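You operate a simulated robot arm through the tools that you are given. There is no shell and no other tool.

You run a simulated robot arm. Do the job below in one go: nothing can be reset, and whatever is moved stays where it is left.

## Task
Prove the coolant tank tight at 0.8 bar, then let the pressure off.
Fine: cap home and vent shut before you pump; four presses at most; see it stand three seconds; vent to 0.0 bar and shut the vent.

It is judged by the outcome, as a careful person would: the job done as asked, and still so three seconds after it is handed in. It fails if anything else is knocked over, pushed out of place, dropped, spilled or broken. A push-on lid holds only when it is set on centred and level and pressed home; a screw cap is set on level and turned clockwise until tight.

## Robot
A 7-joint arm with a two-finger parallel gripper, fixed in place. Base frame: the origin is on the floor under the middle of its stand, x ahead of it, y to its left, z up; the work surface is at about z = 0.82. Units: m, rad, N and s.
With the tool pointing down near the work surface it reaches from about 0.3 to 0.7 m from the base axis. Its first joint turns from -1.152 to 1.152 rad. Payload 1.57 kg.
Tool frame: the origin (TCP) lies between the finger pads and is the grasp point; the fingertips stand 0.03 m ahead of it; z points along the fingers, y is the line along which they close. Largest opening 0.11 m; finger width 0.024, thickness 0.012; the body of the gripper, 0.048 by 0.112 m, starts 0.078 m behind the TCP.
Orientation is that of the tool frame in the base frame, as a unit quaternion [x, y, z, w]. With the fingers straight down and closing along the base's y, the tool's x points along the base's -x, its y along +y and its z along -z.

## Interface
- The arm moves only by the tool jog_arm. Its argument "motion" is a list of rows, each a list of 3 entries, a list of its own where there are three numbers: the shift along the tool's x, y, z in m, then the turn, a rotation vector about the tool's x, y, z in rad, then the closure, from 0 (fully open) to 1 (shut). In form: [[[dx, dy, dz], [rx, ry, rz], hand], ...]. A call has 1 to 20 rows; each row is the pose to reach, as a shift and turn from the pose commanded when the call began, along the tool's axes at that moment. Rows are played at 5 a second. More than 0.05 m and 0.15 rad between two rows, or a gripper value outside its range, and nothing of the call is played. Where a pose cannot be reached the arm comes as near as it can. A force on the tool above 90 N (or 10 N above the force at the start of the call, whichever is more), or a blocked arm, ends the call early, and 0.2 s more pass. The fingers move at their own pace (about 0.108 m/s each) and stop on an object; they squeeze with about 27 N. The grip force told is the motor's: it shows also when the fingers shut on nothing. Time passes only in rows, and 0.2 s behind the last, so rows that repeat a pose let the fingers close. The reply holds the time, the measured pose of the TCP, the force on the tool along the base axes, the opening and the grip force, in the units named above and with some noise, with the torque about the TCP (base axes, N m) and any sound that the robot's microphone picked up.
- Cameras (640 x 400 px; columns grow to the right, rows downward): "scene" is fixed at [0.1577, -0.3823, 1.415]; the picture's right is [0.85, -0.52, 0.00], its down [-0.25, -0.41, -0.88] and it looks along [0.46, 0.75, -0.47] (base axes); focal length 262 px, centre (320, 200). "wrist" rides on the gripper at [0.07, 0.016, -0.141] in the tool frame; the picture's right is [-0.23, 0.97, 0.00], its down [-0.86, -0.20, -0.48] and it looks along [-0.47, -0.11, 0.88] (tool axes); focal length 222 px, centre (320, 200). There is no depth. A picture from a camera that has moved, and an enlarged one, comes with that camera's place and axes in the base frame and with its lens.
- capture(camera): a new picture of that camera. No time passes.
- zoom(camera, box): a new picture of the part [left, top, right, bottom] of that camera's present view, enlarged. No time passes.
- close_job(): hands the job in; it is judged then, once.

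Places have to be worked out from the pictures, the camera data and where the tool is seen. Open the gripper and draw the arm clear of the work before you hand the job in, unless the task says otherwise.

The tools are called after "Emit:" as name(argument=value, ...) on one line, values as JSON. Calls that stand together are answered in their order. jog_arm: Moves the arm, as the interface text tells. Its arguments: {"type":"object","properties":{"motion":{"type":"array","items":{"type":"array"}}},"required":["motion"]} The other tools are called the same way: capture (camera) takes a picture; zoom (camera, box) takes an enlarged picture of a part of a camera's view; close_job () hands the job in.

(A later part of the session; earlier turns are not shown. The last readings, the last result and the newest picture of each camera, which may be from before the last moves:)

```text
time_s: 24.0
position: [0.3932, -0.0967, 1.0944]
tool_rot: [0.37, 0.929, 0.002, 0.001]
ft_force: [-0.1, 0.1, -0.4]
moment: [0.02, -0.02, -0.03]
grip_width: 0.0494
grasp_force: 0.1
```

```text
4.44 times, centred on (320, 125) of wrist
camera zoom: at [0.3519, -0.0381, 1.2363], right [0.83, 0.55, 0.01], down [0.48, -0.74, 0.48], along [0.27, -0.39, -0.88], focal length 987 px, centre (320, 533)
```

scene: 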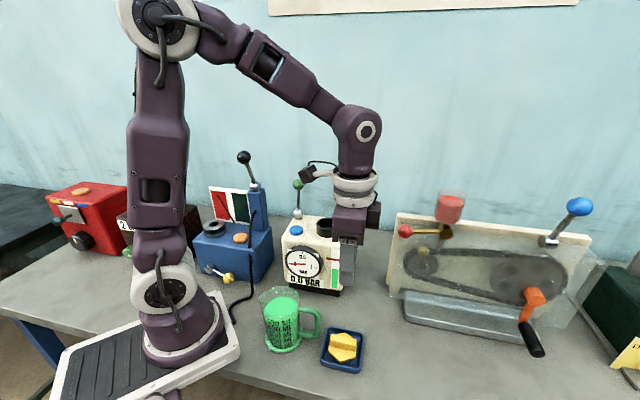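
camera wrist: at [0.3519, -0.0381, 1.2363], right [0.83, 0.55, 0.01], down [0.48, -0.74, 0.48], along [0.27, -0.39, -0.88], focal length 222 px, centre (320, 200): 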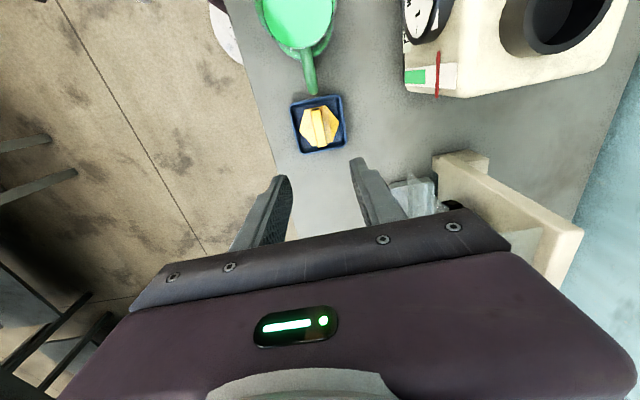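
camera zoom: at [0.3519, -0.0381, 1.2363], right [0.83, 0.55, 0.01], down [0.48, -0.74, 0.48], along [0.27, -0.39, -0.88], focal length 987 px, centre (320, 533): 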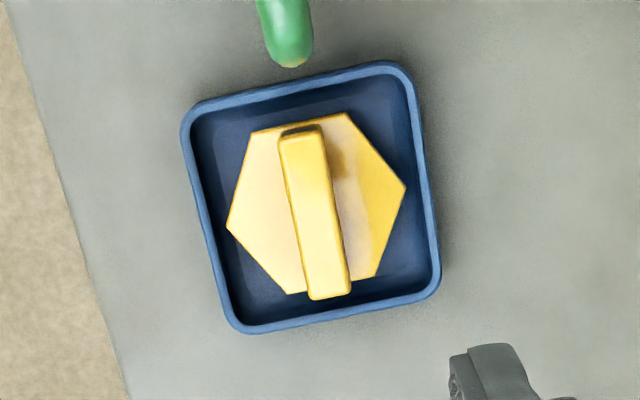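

The bar's centre works out near (0.390, -0.098) with its length along about -45°, so the tool needs only a few mm of shift and a hair of turn. I lower part way and re-check.

Emit:
jog_arm(motion=[[[0.0014, -0.0031, 0.03], [0, 0, 0.02], 0.55], [[0.0014, -0.0031, 0.07], [0, 0, 0.02], 0.55], [[0.0014, -0.0031, 0.105], [0, 0, 0.02], 0.55], [[0.0014, -0.0031, 0.134], [0, 0, 0.02], 0.55], [[0.0014, -0.0031, 0.134], [0, 0, 0.02], 0.55]])

Emit:
capture(camera="wrist")

Emit:
zoom(camera="scene", box=[290, 260, 400, 380])

```text
time_s: 25.2
position: [0.389, -0.0962, 0.9591]
tool_rot: [0.379, 0.925, 0.004, 0.0]
ft_force: [-0.1, 0.0, -0.6]
moment: [0.0, -0.01, 0.02]
grip_width: 0.0493
grasp_force: 0.0
```

```text
taken
camera wrist: at [0.3502, -0.0388, 1.1016], right [0.85, 0.53, 0.01], down [0.47, -0.75, 0.48], along [0.26, -0.4, -0.88], focal length 222 px, centre (320, 200)
```

wrist: 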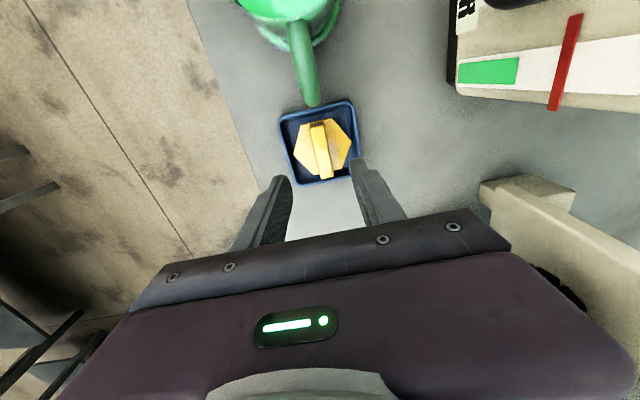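

```text
3.33 times, centred on (345, 320) of scene
camera zoom: at [0.1577, -0.3823, 1.415], right [0.85, -0.52, 0.0], down [-0.25, -0.41, -0.88], along [0.46, 0.75, -0.47], focal length 874 px, centre (237, -200)
```

zoom: 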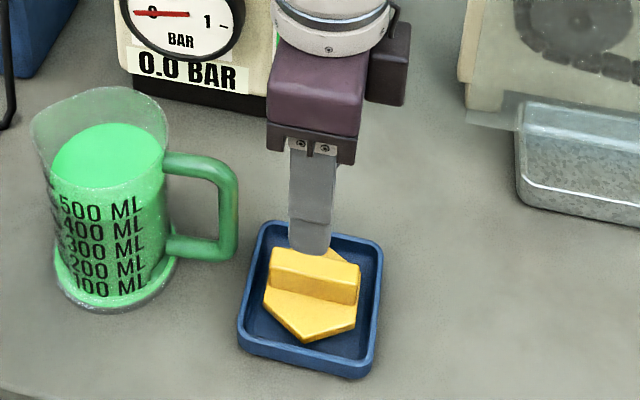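

Emit:
zoom(camera="wrist", box=[260, 90, 390, 200])

Emit:
zoom(camera="scene", box=[310, 290, 390, 370])

```text
3.64 times, centred on (325, 145) of wrist
camera zoom: at [0.3502, -0.0388, 1.1016], right [0.85, 0.53, 0.01], down [0.47, -0.75, 0.48], along [0.26, -0.4, -0.88], focal length 808 px, centre (302, 400)
```

zoom: 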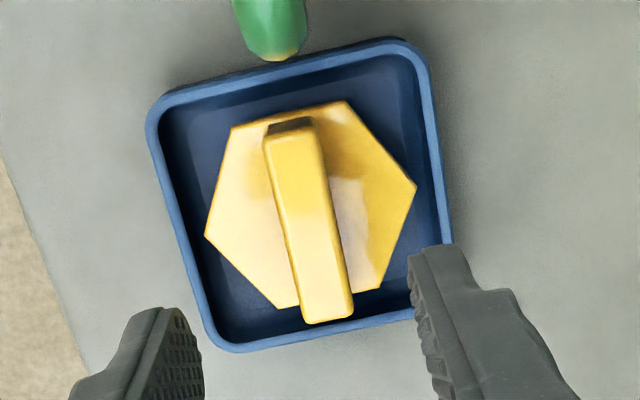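

```text
5.00 times, centred on (350, 330) of scene
camera zoom: at [0.1577, -0.3823, 1.415], right [0.85, -0.52, 0.0], down [-0.25, -0.41, -0.88], along [0.46, 0.75, -0.47], focal length 1311 px, centre (170, -450)
```

zoom: 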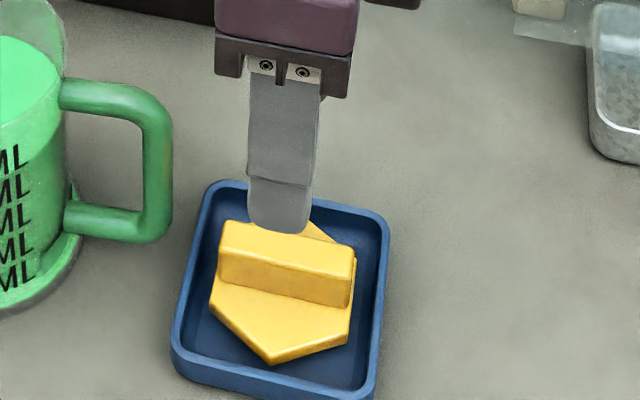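

The bar is centred under the TCP (≈(0.389, -0.0965)) within a millimetre or two. I level the tool and lower until the fingertips are just above the hex plate, straddling the bar.

Emit:
jog_arm(motion=[[[0, 0, 0.03], [0.004, -0.0015, 0.008], 0.55], [[0, 0, 0.055], [0.0074, -0.003, 0.016], 0.55], [[0, 0, 0.07], [0.0074, -0.003, 0.016], 0.55], [[0, 0, 0.078], [0.0074, -0.003, 0.016], 0.55], [[0, 0, 0.078], [0.0074, -0.003, 0.016], 0.55]])

Emit:
zoom(camera="scene", box=[310, 300, 390, 370])

Emit:
zoom(camera="wrist", box=[240, 90, 420, 240])

```text
time_s: 26.4
position: [0.3905, -0.0965, 0.8822]
tool_rot: [0.387, 0.922, -0.001, 0.001]
ft_force: [-0.3, -1.0, 0.5]
moment: [0.0, 0.03, 0.01]
grip_width: 0.0496
grasp_force: 0.0
```

```text
5.71 times, centred on (350, 335) of scene
camera zoom: at [0.1577, -0.3823, 1.415], right [0.85, -0.52, 0.0], down [-0.25, -0.41, -0.88], along [0.46, 0.75, -0.47], focal length 1498 px, centre (149, -571)
```

zoom: 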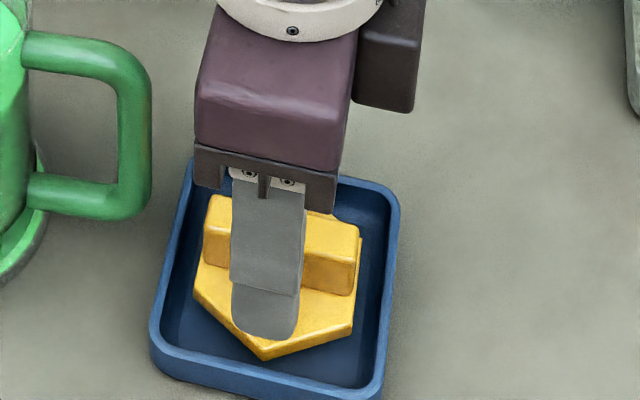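

```text
2.67 times, centred on (330, 165) of wrist
camera zoom: at [0.3523, -0.0366, 1.0237], right [0.85, 0.52, 0.0], down [0.46, -0.75, 0.48], along [0.25, -0.41, -0.88], focal length 592 px, centre (293, 293)
```

zoom: 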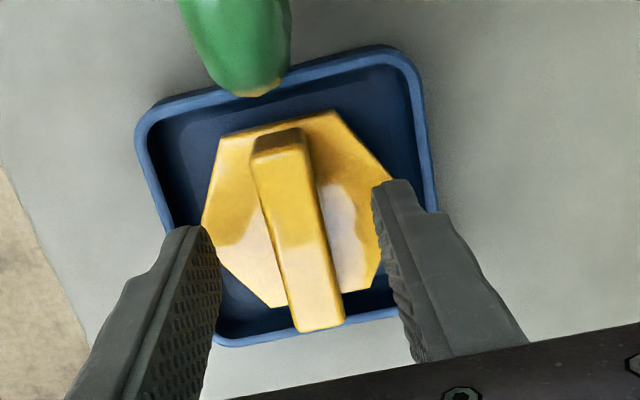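

The fingers straddle the bar evenly. I go down a few more millimetres in tiny steps to find the plate, reading the force.

Emit:
jog_arm(motion=[[[0, 0, 0.002], [0, 0, 0], 0.55], [[0, 0, 0.004], [0, 0, 0], 0.55], [[0, 0, 0.005], [0, 0, 0], 0.55]])

```text
time_s: 27.2
position: [0.3909, -0.0959, 0.8773]
tool_rot: [0.387, 0.922, 0.0, 0.0]
ft_force: [0.0, -1.1, 1.0]
moment: [0.0, 0.0, -0.01]
grip_width: 0.0494
grasp_force: 0.0
```

Emit:
jog_arm(motion=[[[0, 0, 0.0015], [0, 0, 0], 0.55], [[0, 0, 0.003], [0, 0, 0], 0.55], [[0, 0, 0.003], [0, 0, 0], 0.55]])

Emit:
zoom(camera="scene", box=[320, 310, 380, 365])

```text
time_s: 28.0
position: [0.3911, -0.0956, 0.8734]
tool_rot: [0.386, 0.922, -0.001, 0.001]
ft_force: [0.2, -0.3, -0.1]
moment: [0.02, 0.02, -0.01]
grip_width: 0.0496
grasp_force: 0.1
```

```text
7.27 times, centred on (350, 338) of scene
camera zoom: at [0.1577, -0.3823, 1.415], right [0.85, -0.52, 0.0], down [-0.25, -0.41, -0.88], along [0.46, 0.75, -0.47], focal length 1906 px, centre (102, -800)
```

zoom: 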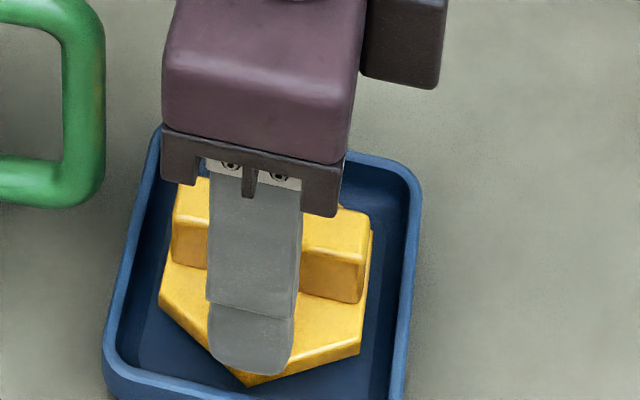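

No contact yet and the tips are about level with the plate's top (~0.842–0.845), so I raise 2 mm to be sure of gripping only the bar, and close.

Emit:
jog_arm(motion=[[[0, 0, -0.002], [0, 0, 0], 0.6], [[0, 0, -0.002], [0, 0, 0], 0.75], [[0, 0, -0.002], [0, 0, 0], 0.9], [[0, 0, -0.002], [0, 0, 0], 1], [[0, 0, -0.002], [0, 0, 0], 1]])

Emit:
zoom(camera="wrist", box=[240, 90, 420, 240])

Emit:
zoom(camera="scene", box=[310, 300, 390, 370])

```text
time_s: 29.2
position: [0.3917, -0.0952, 0.8756]
tool_rot: [0.387, 0.922, 0.0, 0.001]
ft_force: [1.8, -0.8, 4.3]
moment: [0.03, -0.03, 0.01]
grip_width: 0.0162
grasp_force: 27.1
```

```text
2.67 times, centred on (330, 165) of wrist
camera zoom: at [0.3532, -0.0362, 1.0182], right [0.85, 0.52, 0.0], down [0.46, -0.75, 0.48], along [0.25, -0.41, -0.88], focal length 592 px, centre (293, 293)
```

zoom: 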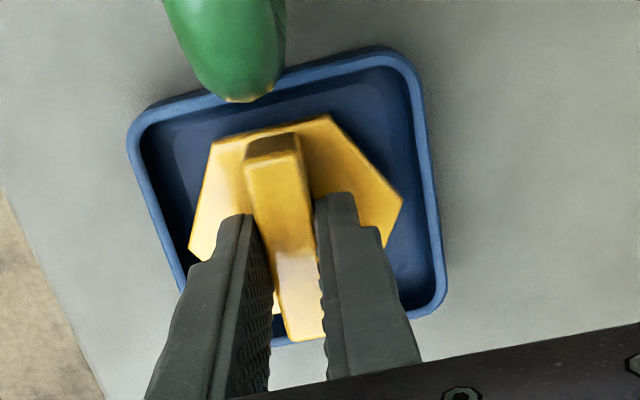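

```text
5.71 times, centred on (350, 335) of scene
camera zoom: at [0.1577, -0.3823, 1.415], right [0.85, -0.52, 0.0], down [-0.25, -0.41, -0.88], along [0.46, 0.75, -0.47], focal length 1498 px, centre (149, -571)
```

zoom: 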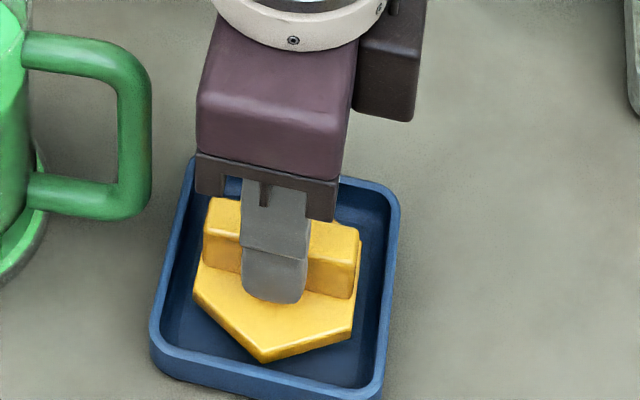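

The bar is held at 16 mm width. I lift slowly straight up and check that the cap comes level out of the tray.

Emit:
jog_arm(motion=[[[0, 0, -0.005], [0, 0, 0], 1], [[0, 0, -0.015], [0, 0, 0], 1], [[0, 0, -0.03], [0, 0, 0], 1], [[0, 0, -0.055], [0, 0, 0], 1], [[0, 0, -0.09], [0, 0, 0], 1], [[0, 0, -0.09], [0, 0, 0], 1]])

Emit:
zoom(camera="scene", box=[300, 240, 400, 370])

Emit:
capture(camera="wrist")

```text
time_s: 30.6
position: [0.3882, -0.0948, 0.9658]
tool_rot: [0.387, 0.922, 0.0, 0.0]
ft_force: [-0.1, -0.4, -1.2]
moment: [-0.01, -0.01, 0.03]
grip_width: 0.0163
grasp_force: 26.8
```

```text
3.08 times, centred on (350, 305) of scene
camera zoom: at [0.1577, -0.3823, 1.415], right [0.85, -0.52, 0.0], down [-0.25, -0.41, -0.88], along [0.46, 0.75, -0.47], focal length 807 px, centre (228, -123)
```

zoom: 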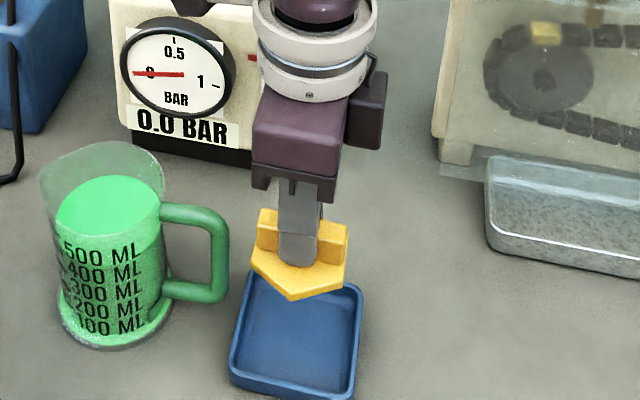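

```text
taken
camera wrist: at [0.3506, -0.0365, 1.1088], right [0.85, 0.52, 0.0], down [0.46, -0.75, 0.48], along [0.25, -0.41, -0.88], focal length 222 px, centre (320, 200)
```

wrist: 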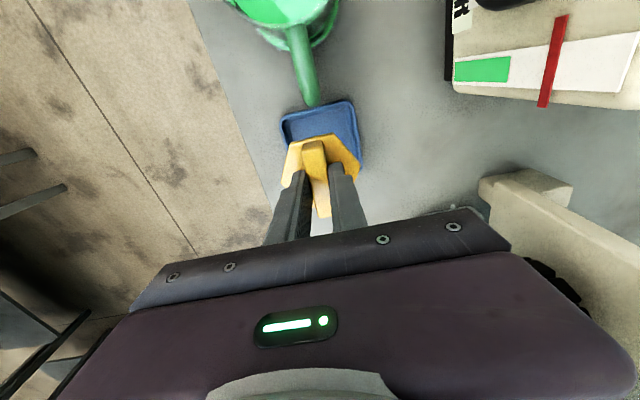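

Emit:
zoom(camera="scene", box=[325, 290, 375, 340])

Emit:
zoom(camera="wrist", box=[260, 110, 390, 230])

```text
8.00 times, centred on (350, 315) of scene
camera zoom: at [0.1577, -0.3823, 1.415], right [0.85, -0.52, 0.0], down [-0.25, -0.41, -0.88], along [0.46, 0.75, -0.47], focal length 2097 px, centre (80, -720)
```

zoom: 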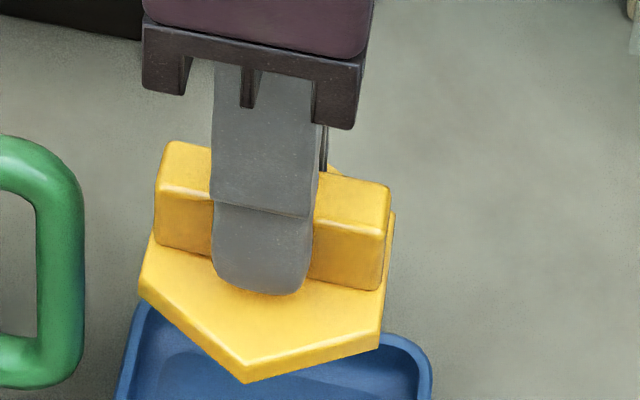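

```text
3.33 times, centred on (325, 170) of wrist
camera zoom: at [0.3506, -0.0365, 1.1088], right [0.85, 0.52, 0.0], down [0.46, -0.75, 0.48], along [0.25, -0.41, -0.88], focal length 740 px, centre (303, 300)
```

zoom: 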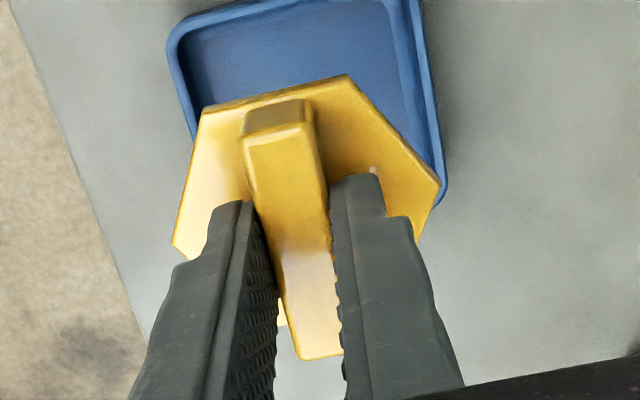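

The cap hangs level, its centre within about 1.5 mm of the TCP. I raise it and carry it to a spot beside the neck so that the wrist camera can see the neck at close range and fix its place relative to the tool.

Emit:
jog_arm(motion=[[[0, 0, -0.04], [0, 0, 0], 1], [[0, 0, -0.08], [0, 0, 0], 1], [[0, 0.005, -0.12], [0, 0, 0], 1], [[0.001, 0.025, -0.15], [0, 0, 0], 1], [[0.002, 0.055, -0.164], [0, 0, 0], 1], [[0.004, 0.09, -0.164], [0, 0, 0], 1], [[0.006, 0.125, -0.164], [0, 0, 0], 1], [[0.008, 0.16, -0.164], [0, 0, 0], 1], [[0.009, 0.185, -0.164], [0, 0, 0], 1], [[0.009, 0.195, -0.164], [0, 0, 0], 1], [[0.009, 0.195, -0.164], [0, 0, 0], 1]])

Emit:
capture(camera="wrist")

Emit:
capture(camera="scene")

```text
time_s: 33.0
position: [0.5232, 0.0483, 1.1298]
tool_rot: [0.388, 0.922, 0.0, 0.002]
ft_force: [0.1, -0.2, -0.7]
moment: [-0.01, 0.01, 0.01]
grip_width: 0.0161
grasp_force: 27.0
```

```text
taken
camera wrist: at [0.4859, 0.1074, 1.272], right [0.85, 0.52, 0.0], down [0.46, -0.75, 0.48], along [0.25, -0.41, -0.88], focal length 222 px, centre (320, 200)
```

wrist: 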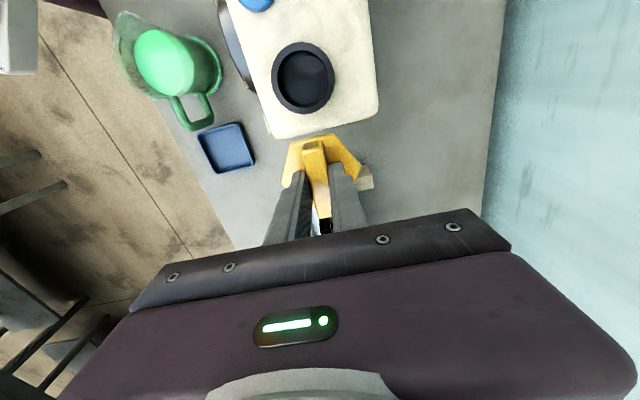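

```text
taken
```

scene: 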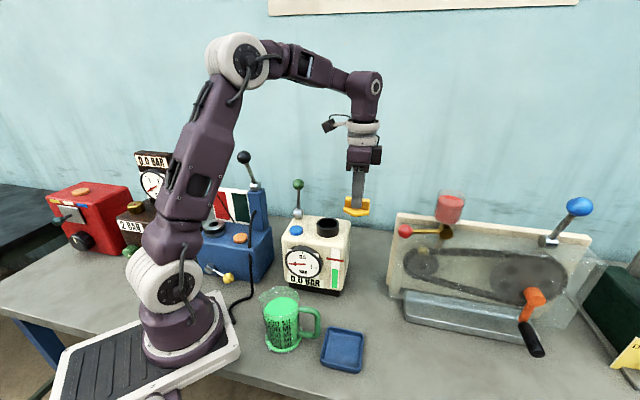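

A second, rusty unit with a bar reading is visible on the left; I check it so I'm sure which is the coolant tank, and zoom on the neck to measure it.

Emit:
zoom(camera="scene", box=[40, 140, 240, 290])

Emit:
zoom(camera="wrist", box=[240, 30, 400, 150])

Emit:
zoom(camera="scene", box=[330, 180, 380, 230])

Emit:
zoom(camera="wrist", box=[240, 110, 400, 230])

```text
2.67 times, centred on (140, 215) of scene
camera zoom: at [0.1577, -0.3823, 1.415], right [0.85, -0.52, 0.0], down [-0.25, -0.41, -0.88], along [0.46, 0.75, -0.47], focal length 699 px, centre (800, 160)
```

zoom: 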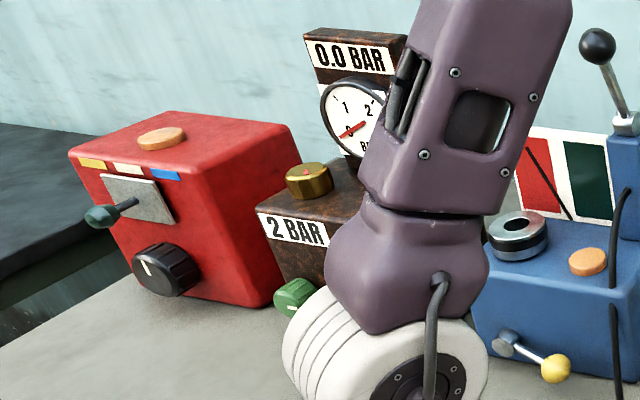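

```text
3.33 times, centred on (320, 90) of wrist
camera zoom: at [0.4859, 0.1074, 1.272], right [0.85, 0.52, 0.0], down [0.46, -0.75, 0.48], along [0.25, -0.41, -0.88], focal length 740 px, centre (320, 567)
```

zoom: 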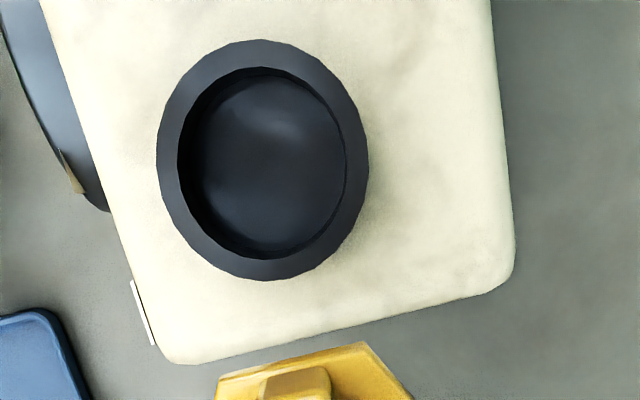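

```text
8.00 times, centred on (355, 205) of scene
camera zoom: at [0.1577, -0.3823, 1.415], right [0.85, -0.52, 0.0], down [-0.25, -0.41, -0.88], along [0.46, 0.75, -0.47], focal length 2097 px, centre (40, 160)
```

zoom: 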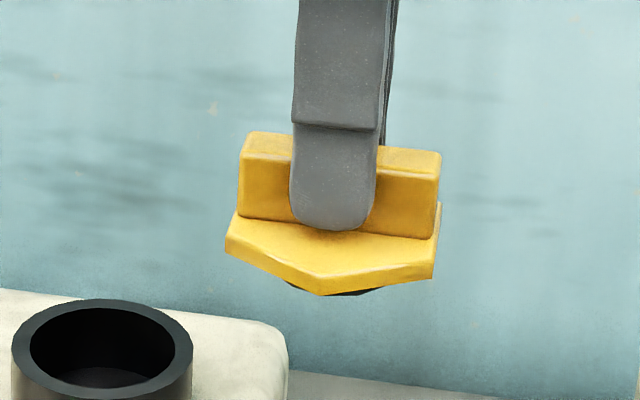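

```text
3.33 times, centred on (320, 170) of wrist
camera zoom: at [0.4859, 0.1074, 1.272], right [0.85, 0.52, 0.0], down [0.46, -0.75, 0.48], along [0.25, -0.41, -0.88], focal length 740 px, centre (320, 300)
```

zoom: 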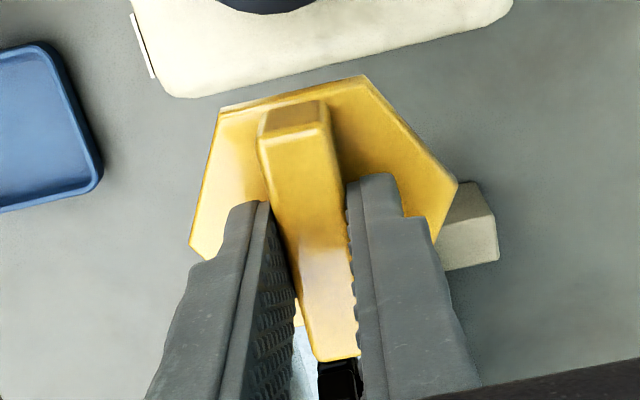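

The coolant tank is the cream unit with the neck. By the wrist view the neck's axis lies 0.0725 m along the tool's +x and 0 along y from the cap's centre, and the cap has a dark plug beneath. I move the cap over the neck at this height and check the alignment.

Emit:
jog_arm(motion=[[[0.02, 0, 0], [0, 0, 0], 1], [[0.04, 0, 0], [0, 0, 0], 1], [[0.06, 0, 0], [0, 0, 0], 1], [[0.0725, 0, 0], [0, 0, 0], 1], [[0.0725, 0, 0.01], [0, 0, 0], 1], [[0.0725, 0, 0.02], [0, 0, 0], 1], [[0.0725, 0, 0.02], [0, 0, 0], 1]])

Emit:
capture(camera="wrist")

Emit:
zoom(camera="scene", box=[290, 185, 360, 245])

Emit:
zoom(camera="wrist", box=[240, 80, 420, 220])

```text
time_s: 34.6
position: [0.4737, 0.1012, 1.109]
tool_rot: [0.387, 0.922, 0.0, 0.001]
ft_force: [-0.6, 0.9, -0.9]
moment: [0.04, 0.0, -0.01]
grip_width: 0.016
grasp_force: 26.9
```

```text
taken
camera wrist: at [0.4351, 0.1594, 1.2509], right [0.85, 0.52, 0.0], down [0.46, -0.75, 0.48], along [0.25, -0.41, -0.88], focal length 222 px, centre (320, 200)
```

wrist: 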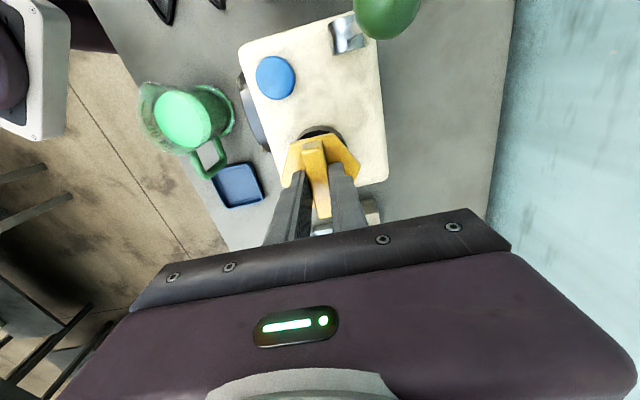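

```text
6.67 times, centred on (325, 215) of scene
camera zoom: at [0.1577, -0.3823, 1.415], right [0.85, -0.52, 0.0], down [-0.25, -0.41, -0.88], along [0.46, 0.75, -0.47], focal length 1748 px, centre (287, 100)
```

zoom: 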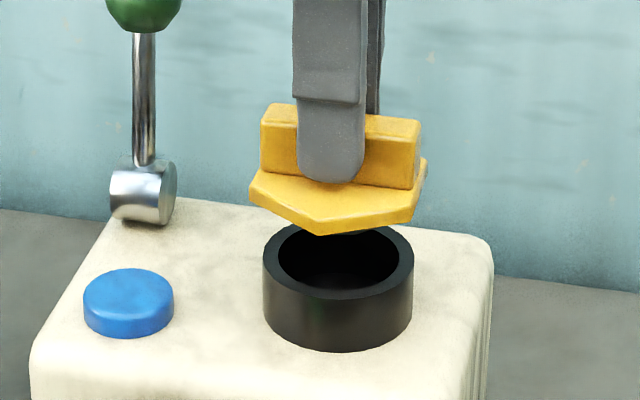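

```text
2.86 times, centred on (330, 150) of wrist
camera zoom: at [0.4351, 0.1594, 1.2509], right [0.85, 0.52, 0.0], down [0.46, -0.75, 0.48], along [0.25, -0.41, -0.88], focal length 635 px, centre (291, 343)
```

zoom: 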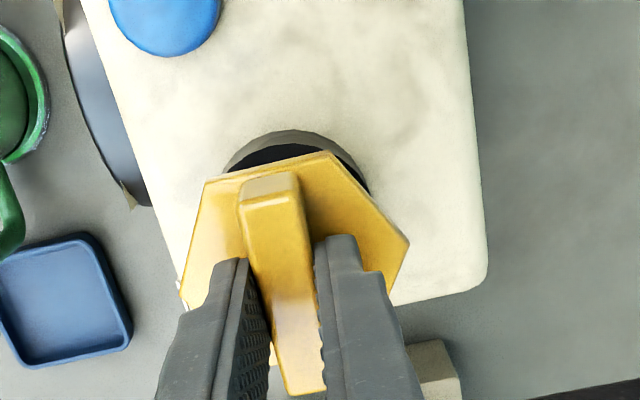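

Emit:
zoom(camera="wrist", box=[285, 110, 365, 165])

Emit:
zoom(camera="scene", box=[305, 195, 350, 240])

```text
7.27 times, centred on (325, 138) of wrist
camera zoom: at [0.4351, 0.1594, 1.2509], right [0.85, 0.52, 0.0], down [0.46, -0.75, 0.48], along [0.25, -0.41, -0.88], focal length 1615 px, centre (284, 654)
```

zoom: 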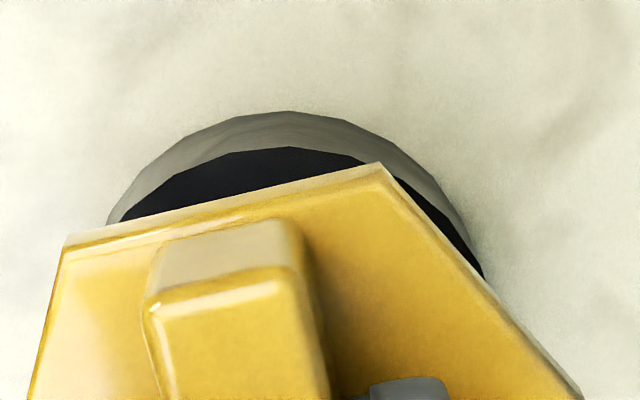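

```text
8.89 times, centred on (328, 218) of scene
camera zoom: at [0.1577, -0.3823, 1.415], right [0.85, -0.52, 0.0], down [-0.25, -0.41, -0.88], along [0.46, 0.75, -0.47], focal length 2330 px, centre (253, 44)
```

zoom: 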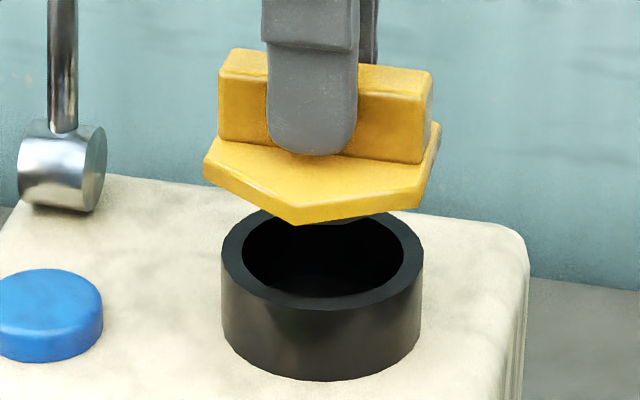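

Both views show the cap aligned with the neck within about 1 mm (cap maybe 0.8 mm too far along +x). I correct that and go down slowly, watching the force.

Emit:
jog_arm(motion=[[[-0.0008, 0, 0.005], [0, 0, 0], 1], [[-0.0008, 0, 0.01], [0, 0, 0], 1], [[-0.0008, 0, 0.015], [0, 0, 0], 1], [[-0.0008, 0, 0.018], [0, 0, 0], 1]])

Emit:
zoom(camera="scene", box=[305, 195, 350, 240])

```text
time_s: 35.6
position: [0.4743, 0.0985, 1.0918]
tool_rot: [0.386, 0.923, 0.0, 0.0]
ft_force: [0.3, 0.6, -0.4]
moment: [0.01, 0.0, 0.01]
grip_width: 0.0163
grasp_force: 26.6
```

```text
8.89 times, centred on (328, 218) of scene
camera zoom: at [0.1577, -0.3823, 1.415], right [0.85, -0.52, 0.0], down [-0.25, -0.41, -0.88], along [0.46, 0.75, -0.47], focal length 2330 px, centre (253, 44)
```

zoom: 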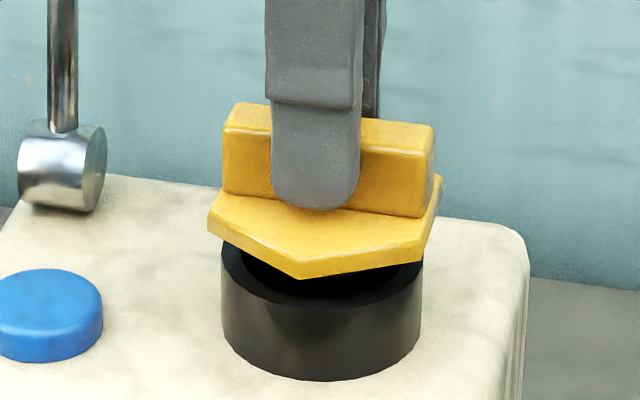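

About 12 mm of gap remains between plate and rim. I continue down in 2 mm steps and watch for contact of the plug.

Emit:
jog_arm(motion=[[[0, 0, 0.002], [0, 0, 0], 1], [[0, 0, 0.004], [0, 0, 0], 1], [[0, 0, 0.006], [0, 0, 0], 1]])

Emit:
zoom(camera="scene", box=[305, 195, 350, 240])

```text
time_s: 36.4
position: [0.4718, 0.0976, 1.0857]
tool_rot: [0.386, 0.922, -0.001, 0.001]
ft_force: [-0.1, -0.2, -1.5]
moment: [-0.01, 0.03, 0.01]
grip_width: 0.0161
grasp_force: 26.4
```

```text
8.89 times, centred on (328, 218) of scene
camera zoom: at [0.1577, -0.3823, 1.415], right [0.85, -0.52, 0.0], down [-0.25, -0.41, -0.88], along [0.46, 0.75, -0.47], focal length 2330 px, centre (253, 44)
```

zoom: 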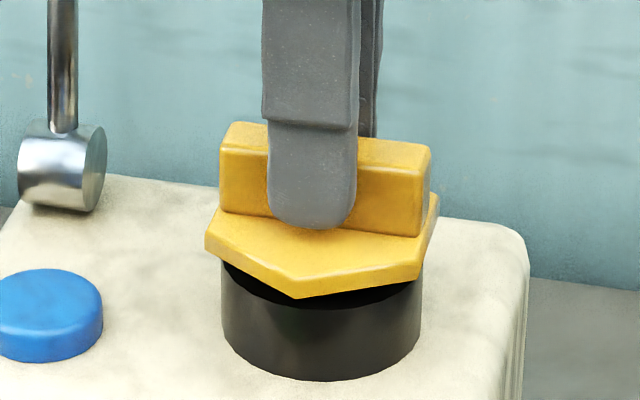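

Emit:
jog_arm(motion=[[[0, 0, 0.0015], [0, 0, 0], 1], [[0, 0, 0.003], [0, 0, 0], 1], [[0, 0, 0.003], [0, 0, 0], 1]])

```text
time_s: 37.2
position: [0.4738, 0.0997, 1.0819]
tool_rot: [0.386, 0.923, 0.001, 0.002]
ft_force: [2.1, 10.8, -3.7]
moment: [0.27, -0.03, 0.02]
grip_width: 0.0159
grasp_force: 27.0
```

The plug has just met the neck with a sideways push of ~11 N toward +y, so it is a hair off-centre. I ease 1 mm that way and look at the force again.

Emit:
jog_arm(motion=[[[0.0003, 0.0004, 0], [0, 0, 0], 1], [[0.0006, 0.0008, 0], [0, 0, 0], 1], [[0.0006, 0.0008, 0], [0, 0, 0], 1]])

Emit:
zoom(camera="scene", box=[305, 195, 350, 240])

Emit:
zoom(camera="wrist", box=[265, 90, 385, 190])

```text
time_s: 38.0
position: [0.4743, 0.0997, 1.0822]
tool_rot: [0.386, 0.922, 0.001, 0.001]
ft_force: [5.7, 8.4, -5.2]
moment: [0.24, -0.08, 0.01]
grip_width: 0.0163
grasp_force: 27.2
```

```text
8.89 times, centred on (328, 218) of scene
camera zoom: at [0.158, -0.3821, 1.415], right [0.85, -0.52, 0.0], down [-0.25, -0.41, -0.88], along [0.46, 0.75, -0.47], focal length 2330 px, centre (253, 44)
```

zoom: 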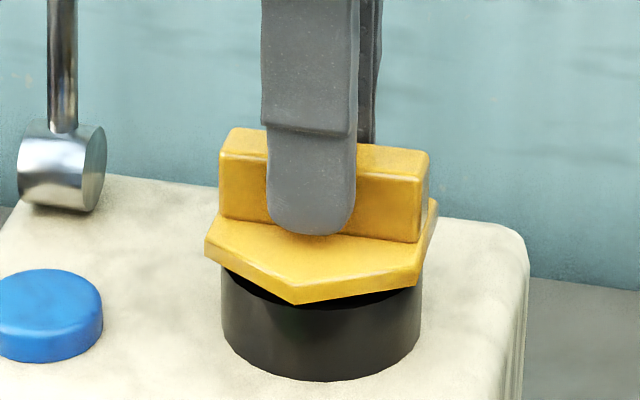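

```text
4.00 times, centred on (325, 140) of wrist
camera zoom: at [0.435, 0.1592, 1.2246], right [0.85, 0.52, 0.0], down [0.46, -0.75, 0.48], along [0.25, -0.41, -0.88], focal length 888 px, centre (300, 440)
```

zoom: 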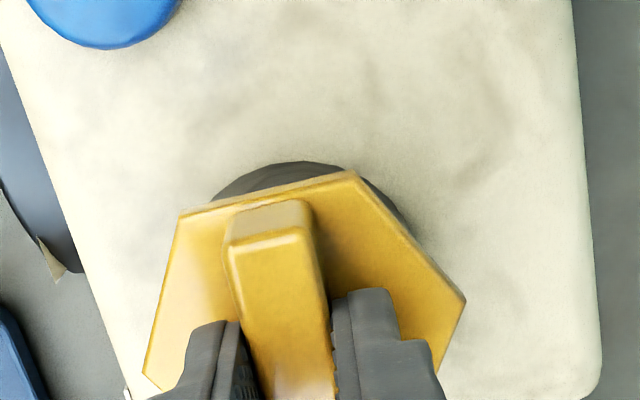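

Emit:
jog_arm(motion=[[[0.0002, 0.0007, 0], [0, 0, 0], 1], [[0.0003, 0.0014, 0], [0, 0, 0], 1], [[0.0003, 0.0014, 0], [0, 0, 0], 1]])

```text
time_s: 38.8
position: [0.4733, 0.0987, 1.0839]
tool_rot: [0.388, 0.922, -0.002, 0.0]
ft_force: [-0.2, -7.4, -5.5]
moment: [-0.19, -0.08, 0.02]
grip_width: 0.0161
grasp_force: 26.5
```

The force has reversed, so the centre lies about a third of the way back. I ease back half a millimetre and then press down gently 2 mm.

Emit:
jog_arm(motion=[[[-0.0004, -0.0005, 0], [0, 0, 0], 1], [[-0.0004, -0.0005, 0], [0, 0, 0], 1]])

Emit:
jog_arm(motion=[[[0, 0, 0.001], [0, 0, 0], 1], [[0, 0, 0.002], [0, 0, 0], 1], [[0, 0, 0.002], [0, 0, 0], 1]])

```text
time_s: 39.4
position: [0.4736, 0.1001, 1.0836]
tool_rot: [0.386, 0.922, -0.001, 0.0]
ft_force: [-4.0, -8.6, -8.4]
moment: [-0.28, -0.02, 0.01]
grip_width: 0.0161
grasp_force: 27.1
```

```text
time_s: 40.2
position: [0.4731, 0.0994, 1.0817]
tool_rot: [0.387, 0.922, -0.001, 0.001]
ft_force: [-10.9, -10.2, 12.5]
moment: [-0.15, 0.37, -0.02]
grip_width: 0.0165
grasp_force: 27.3
```

Now 12 N upward with ~15 N sideways along the tool's -y; I ease 1 mm that way before pressing on.

Emit:
jog_arm(motion=[[[0, -0.0005, 0], [0, 0, 0], 1], [[0, -0.001, 0], [0, 0, 0], 1], [[0, -0.001, 0], [0, 0, 0], 1]])

Emit:
zoom(camera="scene", box=[305, 195, 350, 240])

```text
time_s: 41.0
position: [0.473, 0.0997, 1.0823]
tool_rot: [0.387, 0.922, 0.0, 0.001]
ft_force: [-2.5, 0.9, 7.8]
moment: [0.01, 0.11, 0.0]
grip_width: 0.0162
grasp_force: 26.6
```

```text
8.89 times, centred on (328, 218) of scene
camera zoom: at [0.1575, -0.3824, 1.415], right [0.85, -0.52, 0.0], down [-0.25, -0.41, -0.88], along [0.46, 0.75, -0.47], focal length 2330 px, centre (253, 44)
```

zoom: 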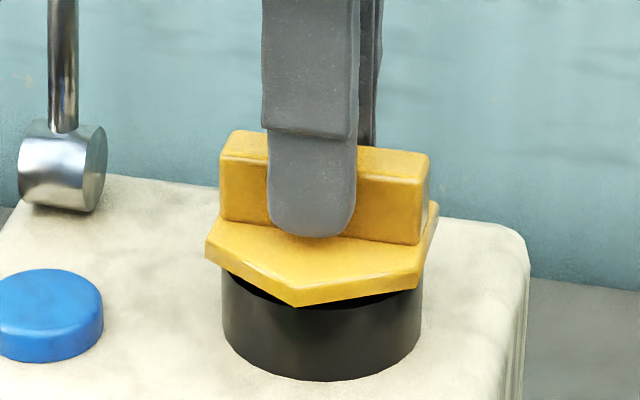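

The sideways load is gone and the plug sits in the mouth of the neck with about 3 mm left above the rim. I press down a little to see whether it is a push fit.

Emit:
jog_arm(motion=[[[0, 0, 0.001], [0, 0, 0], 1], [[0, 0, 0.002], [0, 0, 0], 1], [[0, 0, 0.002], [0, 0, 0], 1]])

Emit:
zoom(camera="scene", box=[305, 195, 350, 240])

```text
time_s: 41.8
position: [0.4729, 0.0995, 1.0798]
tool_rot: [0.386, 0.922, 0.0, 0.002]
ft_force: [1.7, 1.6, 32.5]
moment: [0.01, -0.03, -0.03]
grip_width: 0.0165
grasp_force: 26.7
```

```text
8.89 times, centred on (328, 218) of scene
camera zoom: at [0.1573, -0.3824, 1.415], right [0.85, -0.52, 0.0], down [-0.25, -0.41, -0.88], along [0.46, 0.75, -0.47], focal length 2330 px, centre (253, 44)
```

zoom: 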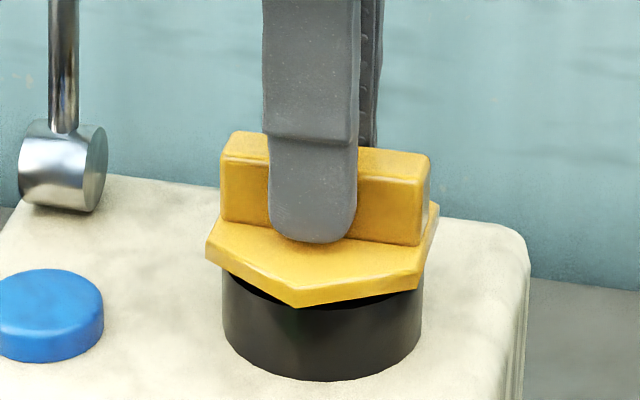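

At 32 N the cap did not sink, so it behaves like a screw cap. I ease the pressure to about 15–20 N and turn clockwise in small steps, watching torque and height.

Emit:
jog_arm(motion=[[[0, 0, -0.001], [0, 0, 0], 1], [[0, 0, -0.001], [0, 0, 0.1], 1], [[0, 0, -0.001], [0, 0, 0.2], 1], [[0, 0, -0.001], [0, 0, 0.3], 1], [[0, 0, -0.001], [0, 0, 0.4], 1], [[0, 0, -0.001], [0, 0, 0.4], 1]])

Emit:
zoom(camera="scene", box=[305, 195, 350, 240])

```text
time_s: 43.2
position: [0.4728, 0.0994, 1.0796]
tool_rot: [0.563, 0.827, 0.0, 0.0]
ft_force: [11.0, 9.6, 4.0]
moment: [0.08, -0.3, 0.0]
grip_width: 0.0162
grasp_force: 27.1
```

```text
8.89 times, centred on (328, 218) of scene
camera zoom: at [0.158, -0.3821, 1.415], right [0.85, -0.52, 0.0], down [-0.25, -0.41, -0.88], along [0.46, 0.75, -0.47], focal length 2330 px, centre (253, 44)
```

zoom: 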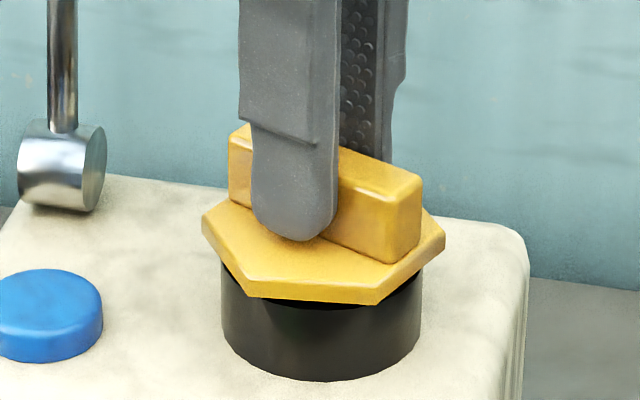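

The cap turned 0.4 rad with no torque and the down-force dropped from ~20 to 4 N, so it seems to be drawing in. I keep turning clockwise while following it down and correct the small sideways load.

Emit:
jog_arm(motion=[[[0.0003, 0.0008, 0.0005], [0, 0, 0], 1], [[0.0003, 0.0008, 0.001], [0, 0, 0.1], 1], [[0.0003, 0.0008, 0.001], [0, 0, 0.2], 1], [[0.0003, 0.0008, 0.001], [0, 0, 0.3], 1], [[0.0003, 0.0008, 0.001], [0, 0, 0.4], 1], [[0.0003, 0.0008, 0.001], [0, 0, 0.4], 1]])

Emit:
zoom(camera="scene", box=[305, 195, 350, 240])

```text
time_s: 44.6
position: [0.4743, 0.0996, 1.079]
tool_rot: [0.716, 0.698, 0.001, 0.001]
ft_force: [5.6, 0.1, 8.2]
moment: [-0.03, -0.12, 0.01]
grip_width: 0.0164
grasp_force: 27.1
```

```text
8.89 times, centred on (328, 218) of scene
camera zoom: at [0.1578, -0.3824, 1.4149], right [0.85, -0.52, 0.0], down [-0.25, -0.41, -0.88], along [0.46, 0.75, -0.47], focal length 2330 px, centre (253, 44)
```

zoom: 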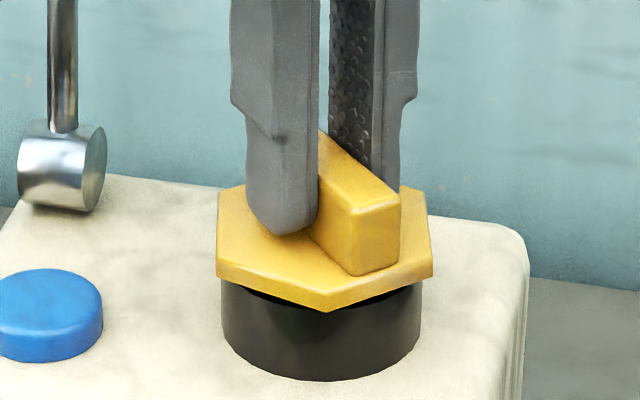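

Emit:
jog_arm(motion=[[[0, 0.0003, 0.0005], [0, 0, 0], 1], [[0, 0.0003, 0.001], [0, 0, 0.1], 1], [[0, 0.0003, 0.0015], [0, 0, 0.2], 1], [[0, 0.0003, 0.0015], [0, 0, 0.3], 1], [[0, 0.0003, 0.0015], [0, 0, 0.4], 1], [[0, 0.0003, 0.0015], [0, 0, 0.4], 1]])

Emit:
zoom(camera="scene", box=[305, 195, 350, 240])

```text
time_s: 46.0
position: [0.4731, 0.0991, 1.0787]
tool_rot: [0.841, 0.542, 0.0, 0.001]
ft_force: [-3.1, -0.6, 31.5]
moment: [-0.04, 0.14, -0.02]
grip_width: 0.0163
grasp_force: 27.2
```

```text
8.89 times, centred on (328, 218) of scene
camera zoom: at [0.1571, -0.3825, 1.415], right [0.85, -0.52, 0.0], down [-0.25, -0.4, -0.88], along [0.46, 0.75, -0.47], focal length 2330 px, centre (253, 44)
```

zoom: 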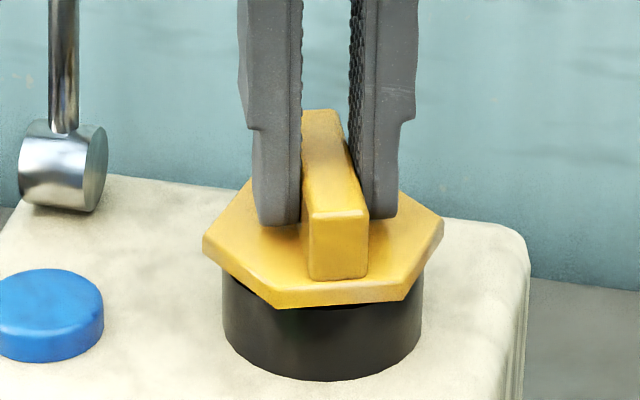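

The plate has sunk from ~3.3 mm to ~0.8 mm above the rim while turning, so it is drawing home. I keep turning clockwise and watch for the torque to rise.

Emit:
jog_arm(motion=[[[0, 0, 0], [0, 0, 0.1], 1], [[0, 0, 0], [0, 0, 0.2], 1], [[0, 0, 0], [0, 0, 0.3], 1], [[0, 0, 0], [0, 0, 0.4], 1], [[0, 0, 0], [0, 0, 0.4], 1]])

Emit:
zoom(camera="scene", box=[305, 195, 350, 240])

```text
time_s: 47.2
position: [0.4734, 0.0984, 1.0772]
tool_rot: [0.931, 0.365, 0.0, 0.002]
ft_force: [3.0, -0.6, 21.6]
moment: [-0.01, -0.02, -0.03]
grip_width: 0.016
grasp_force: 26.9
```

```text
8.89 times, centred on (328, 218) of scene
camera zoom: at [0.1575, -0.3824, 1.415], right [0.85, -0.52, 0.0], down [-0.25, -0.41, -0.88], along [0.46, 0.75, -0.47], focal length 2330 px, centre (253, 44)
```

zoom: 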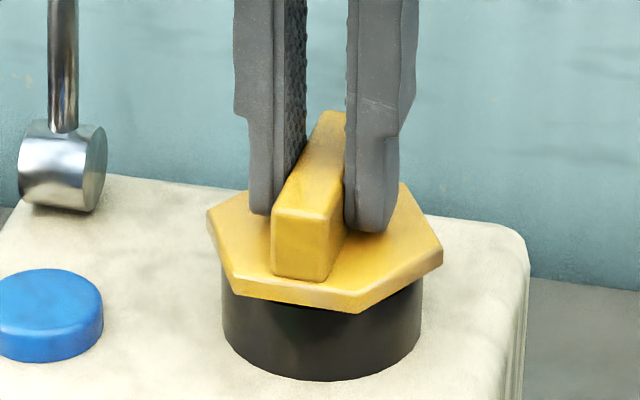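

Down-force fell again with the turn, so the thread is still drawing in. I continue another 0.3 rad.

Emit:
jog_arm(motion=[[[0, 0, 0], [0, 0, 0.1], 1], [[0, 0, 0.0003], [0, 0, 0.2], 1], [[0, 0, 0.0005], [0, 0, 0.3], 1], [[0, 0, 0.0005], [0, 0, 0.3], 1]])

Emit:
zoom(camera="scene", box=[305, 195, 350, 240])

Emit:
capture(camera="scene")

```text
time_s: 48.2
position: [0.4734, 0.0986, 1.0763]
tool_rot: [0.975, 0.221, 0.001, 0.001]
ft_force: [7.3, -0.8, 17.2]
moment: [0.02, -0.15, -0.01]
grip_width: 0.0161
grasp_force: 27.4
```

```text
8.89 times, centred on (328, 218) of scene
camera zoom: at [0.1576, -0.3824, 1.4149], right [0.85, -0.52, 0.0], down [-0.25, -0.41, -0.88], along [0.46, 0.75, -0.47], focal length 2330 px, centre (253, 44)
```

zoom: 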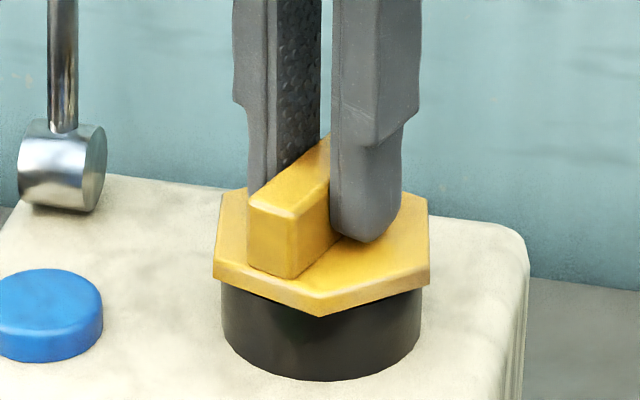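

```text
taken
```

scene: 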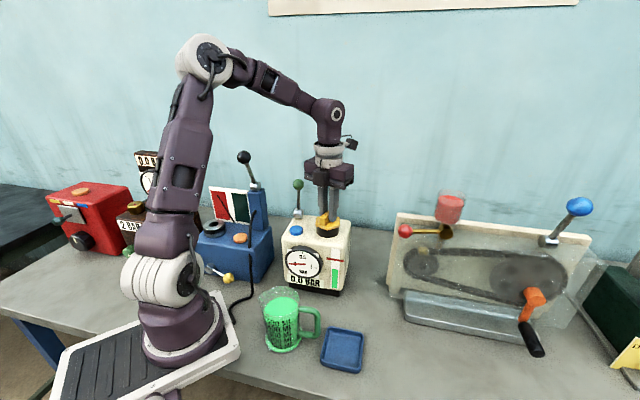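

The plate is now about down on the rim, but the torque is still nil. I turn a bit more, in small steps.

Emit:
jog_arm(motion=[[[0, 0, 0], [0, 0, 0.06], 1], [[0, 0, 0], [0, 0, 0.12], 1], [[0, 0, 0], [0, 0, 0.18], 1], [[0, 0, 0], [0, 0, 0.18], 1]])

Emit:
zoom(camera="scene", box=[305, 195, 350, 240])

```text
time_s: 49.2
position: [0.4739, 0.099, 1.0771]
tool_rot: [0.991, 0.132, 0.001, 0.0]
ft_force: [10.6, -6.1, 12.6]
moment: [-0.06, -0.18, 0.02]
grip_width: 0.0165
grasp_force: 27.2
```

```text
8.89 times, centred on (328, 218) of scene
camera zoom: at [0.1578, -0.3826, 1.4149], right [0.85, -0.52, 0.0], down [-0.25, -0.4, -0.88], along [0.46, 0.75, -0.47], focal length 2330 px, centre (253, 44)
```

zoom: 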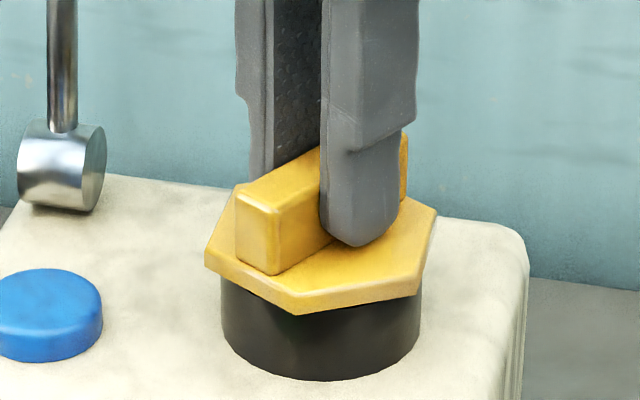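

The down-force keeps easing (~2 mm per rad), so the thread is still turning freely. I continue a little further, checking that the wrist still follows.

Emit:
jog_arm(motion=[[[0.0005, 0.0003, 0], [0, 0, 0.06], 1], [[0.0005, 0.0003, 0.0003], [0, 0, 0.12], 1], [[0.0005, 0.0003, 0.0005], [0, 0, 0.18], 1], [[0.0005, 0.0003, 0.0005], [0, 0, 0.18], 1]])

Emit:
zoom(camera="scene", box=[305, 195, 350, 240])

```text
time_s: 50.2
position: [0.4744, 0.0993, 1.0767]
tool_rot: [0.999, 0.044, 0.0, 0.001]
ft_force: [-1.3, -4.8, 16.9]
moment: [-0.07, -0.02, 0.01]
grip_width: 0.0161
grasp_force: 27.3
```

```text
8.89 times, centred on (328, 218) of scene
camera zoom: at [0.1574, -0.3825, 1.4149], right [0.85, -0.52, 0.0], down [-0.25, -0.4, -0.88], along [0.46, 0.75, -0.47], focal length 2330 px, centre (253, 44)
```

zoom: 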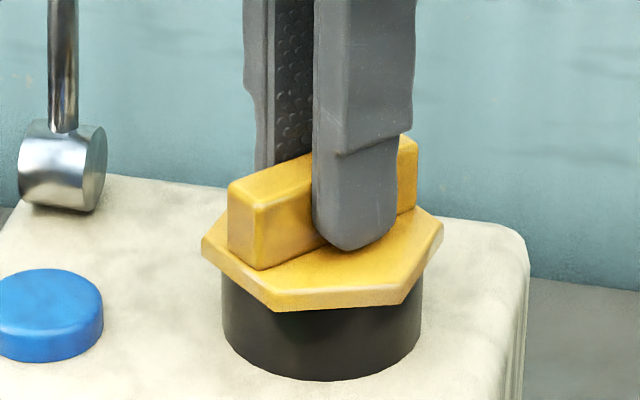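

Emit:
jog_arm(motion=[[[0, 0, 0], [0, 0, 0.08], 1], [[0, 0, 0], [0, 0, 0.16], 1], [[0, 0, 0.0002], [0, 0, 0.24], 1], [[0, 0, 0.0003], [0, 0, 0.3], 1], [[0, 0, 0.0003], [0, 0, 0.3], 1]])

Emit:
zoom(camera="scene", box=[305, 195, 350, 240])

```text
time_s: 51.4
position: [0.4751, 0.0992, 1.0765]
tool_rot: [0.994, -0.107, 0.001, -0.001]
ft_force: [-1.9, 1.2, 11.7]
moment: [0.08, 0.15, -0.03]
grip_width: 0.0162
grasp_force: 27.0
```

```text
8.89 times, centred on (328, 218) of scene
camera zoom: at [0.1575, -0.3823, 1.415], right [0.85, -0.52, 0.0], down [-0.25, -0.41, -0.88], along [0.46, 0.75, -0.47], focal length 2330 px, centre (253, 44)
```

zoom: 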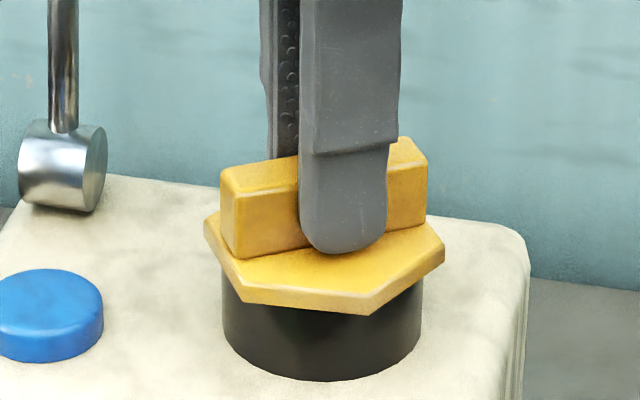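

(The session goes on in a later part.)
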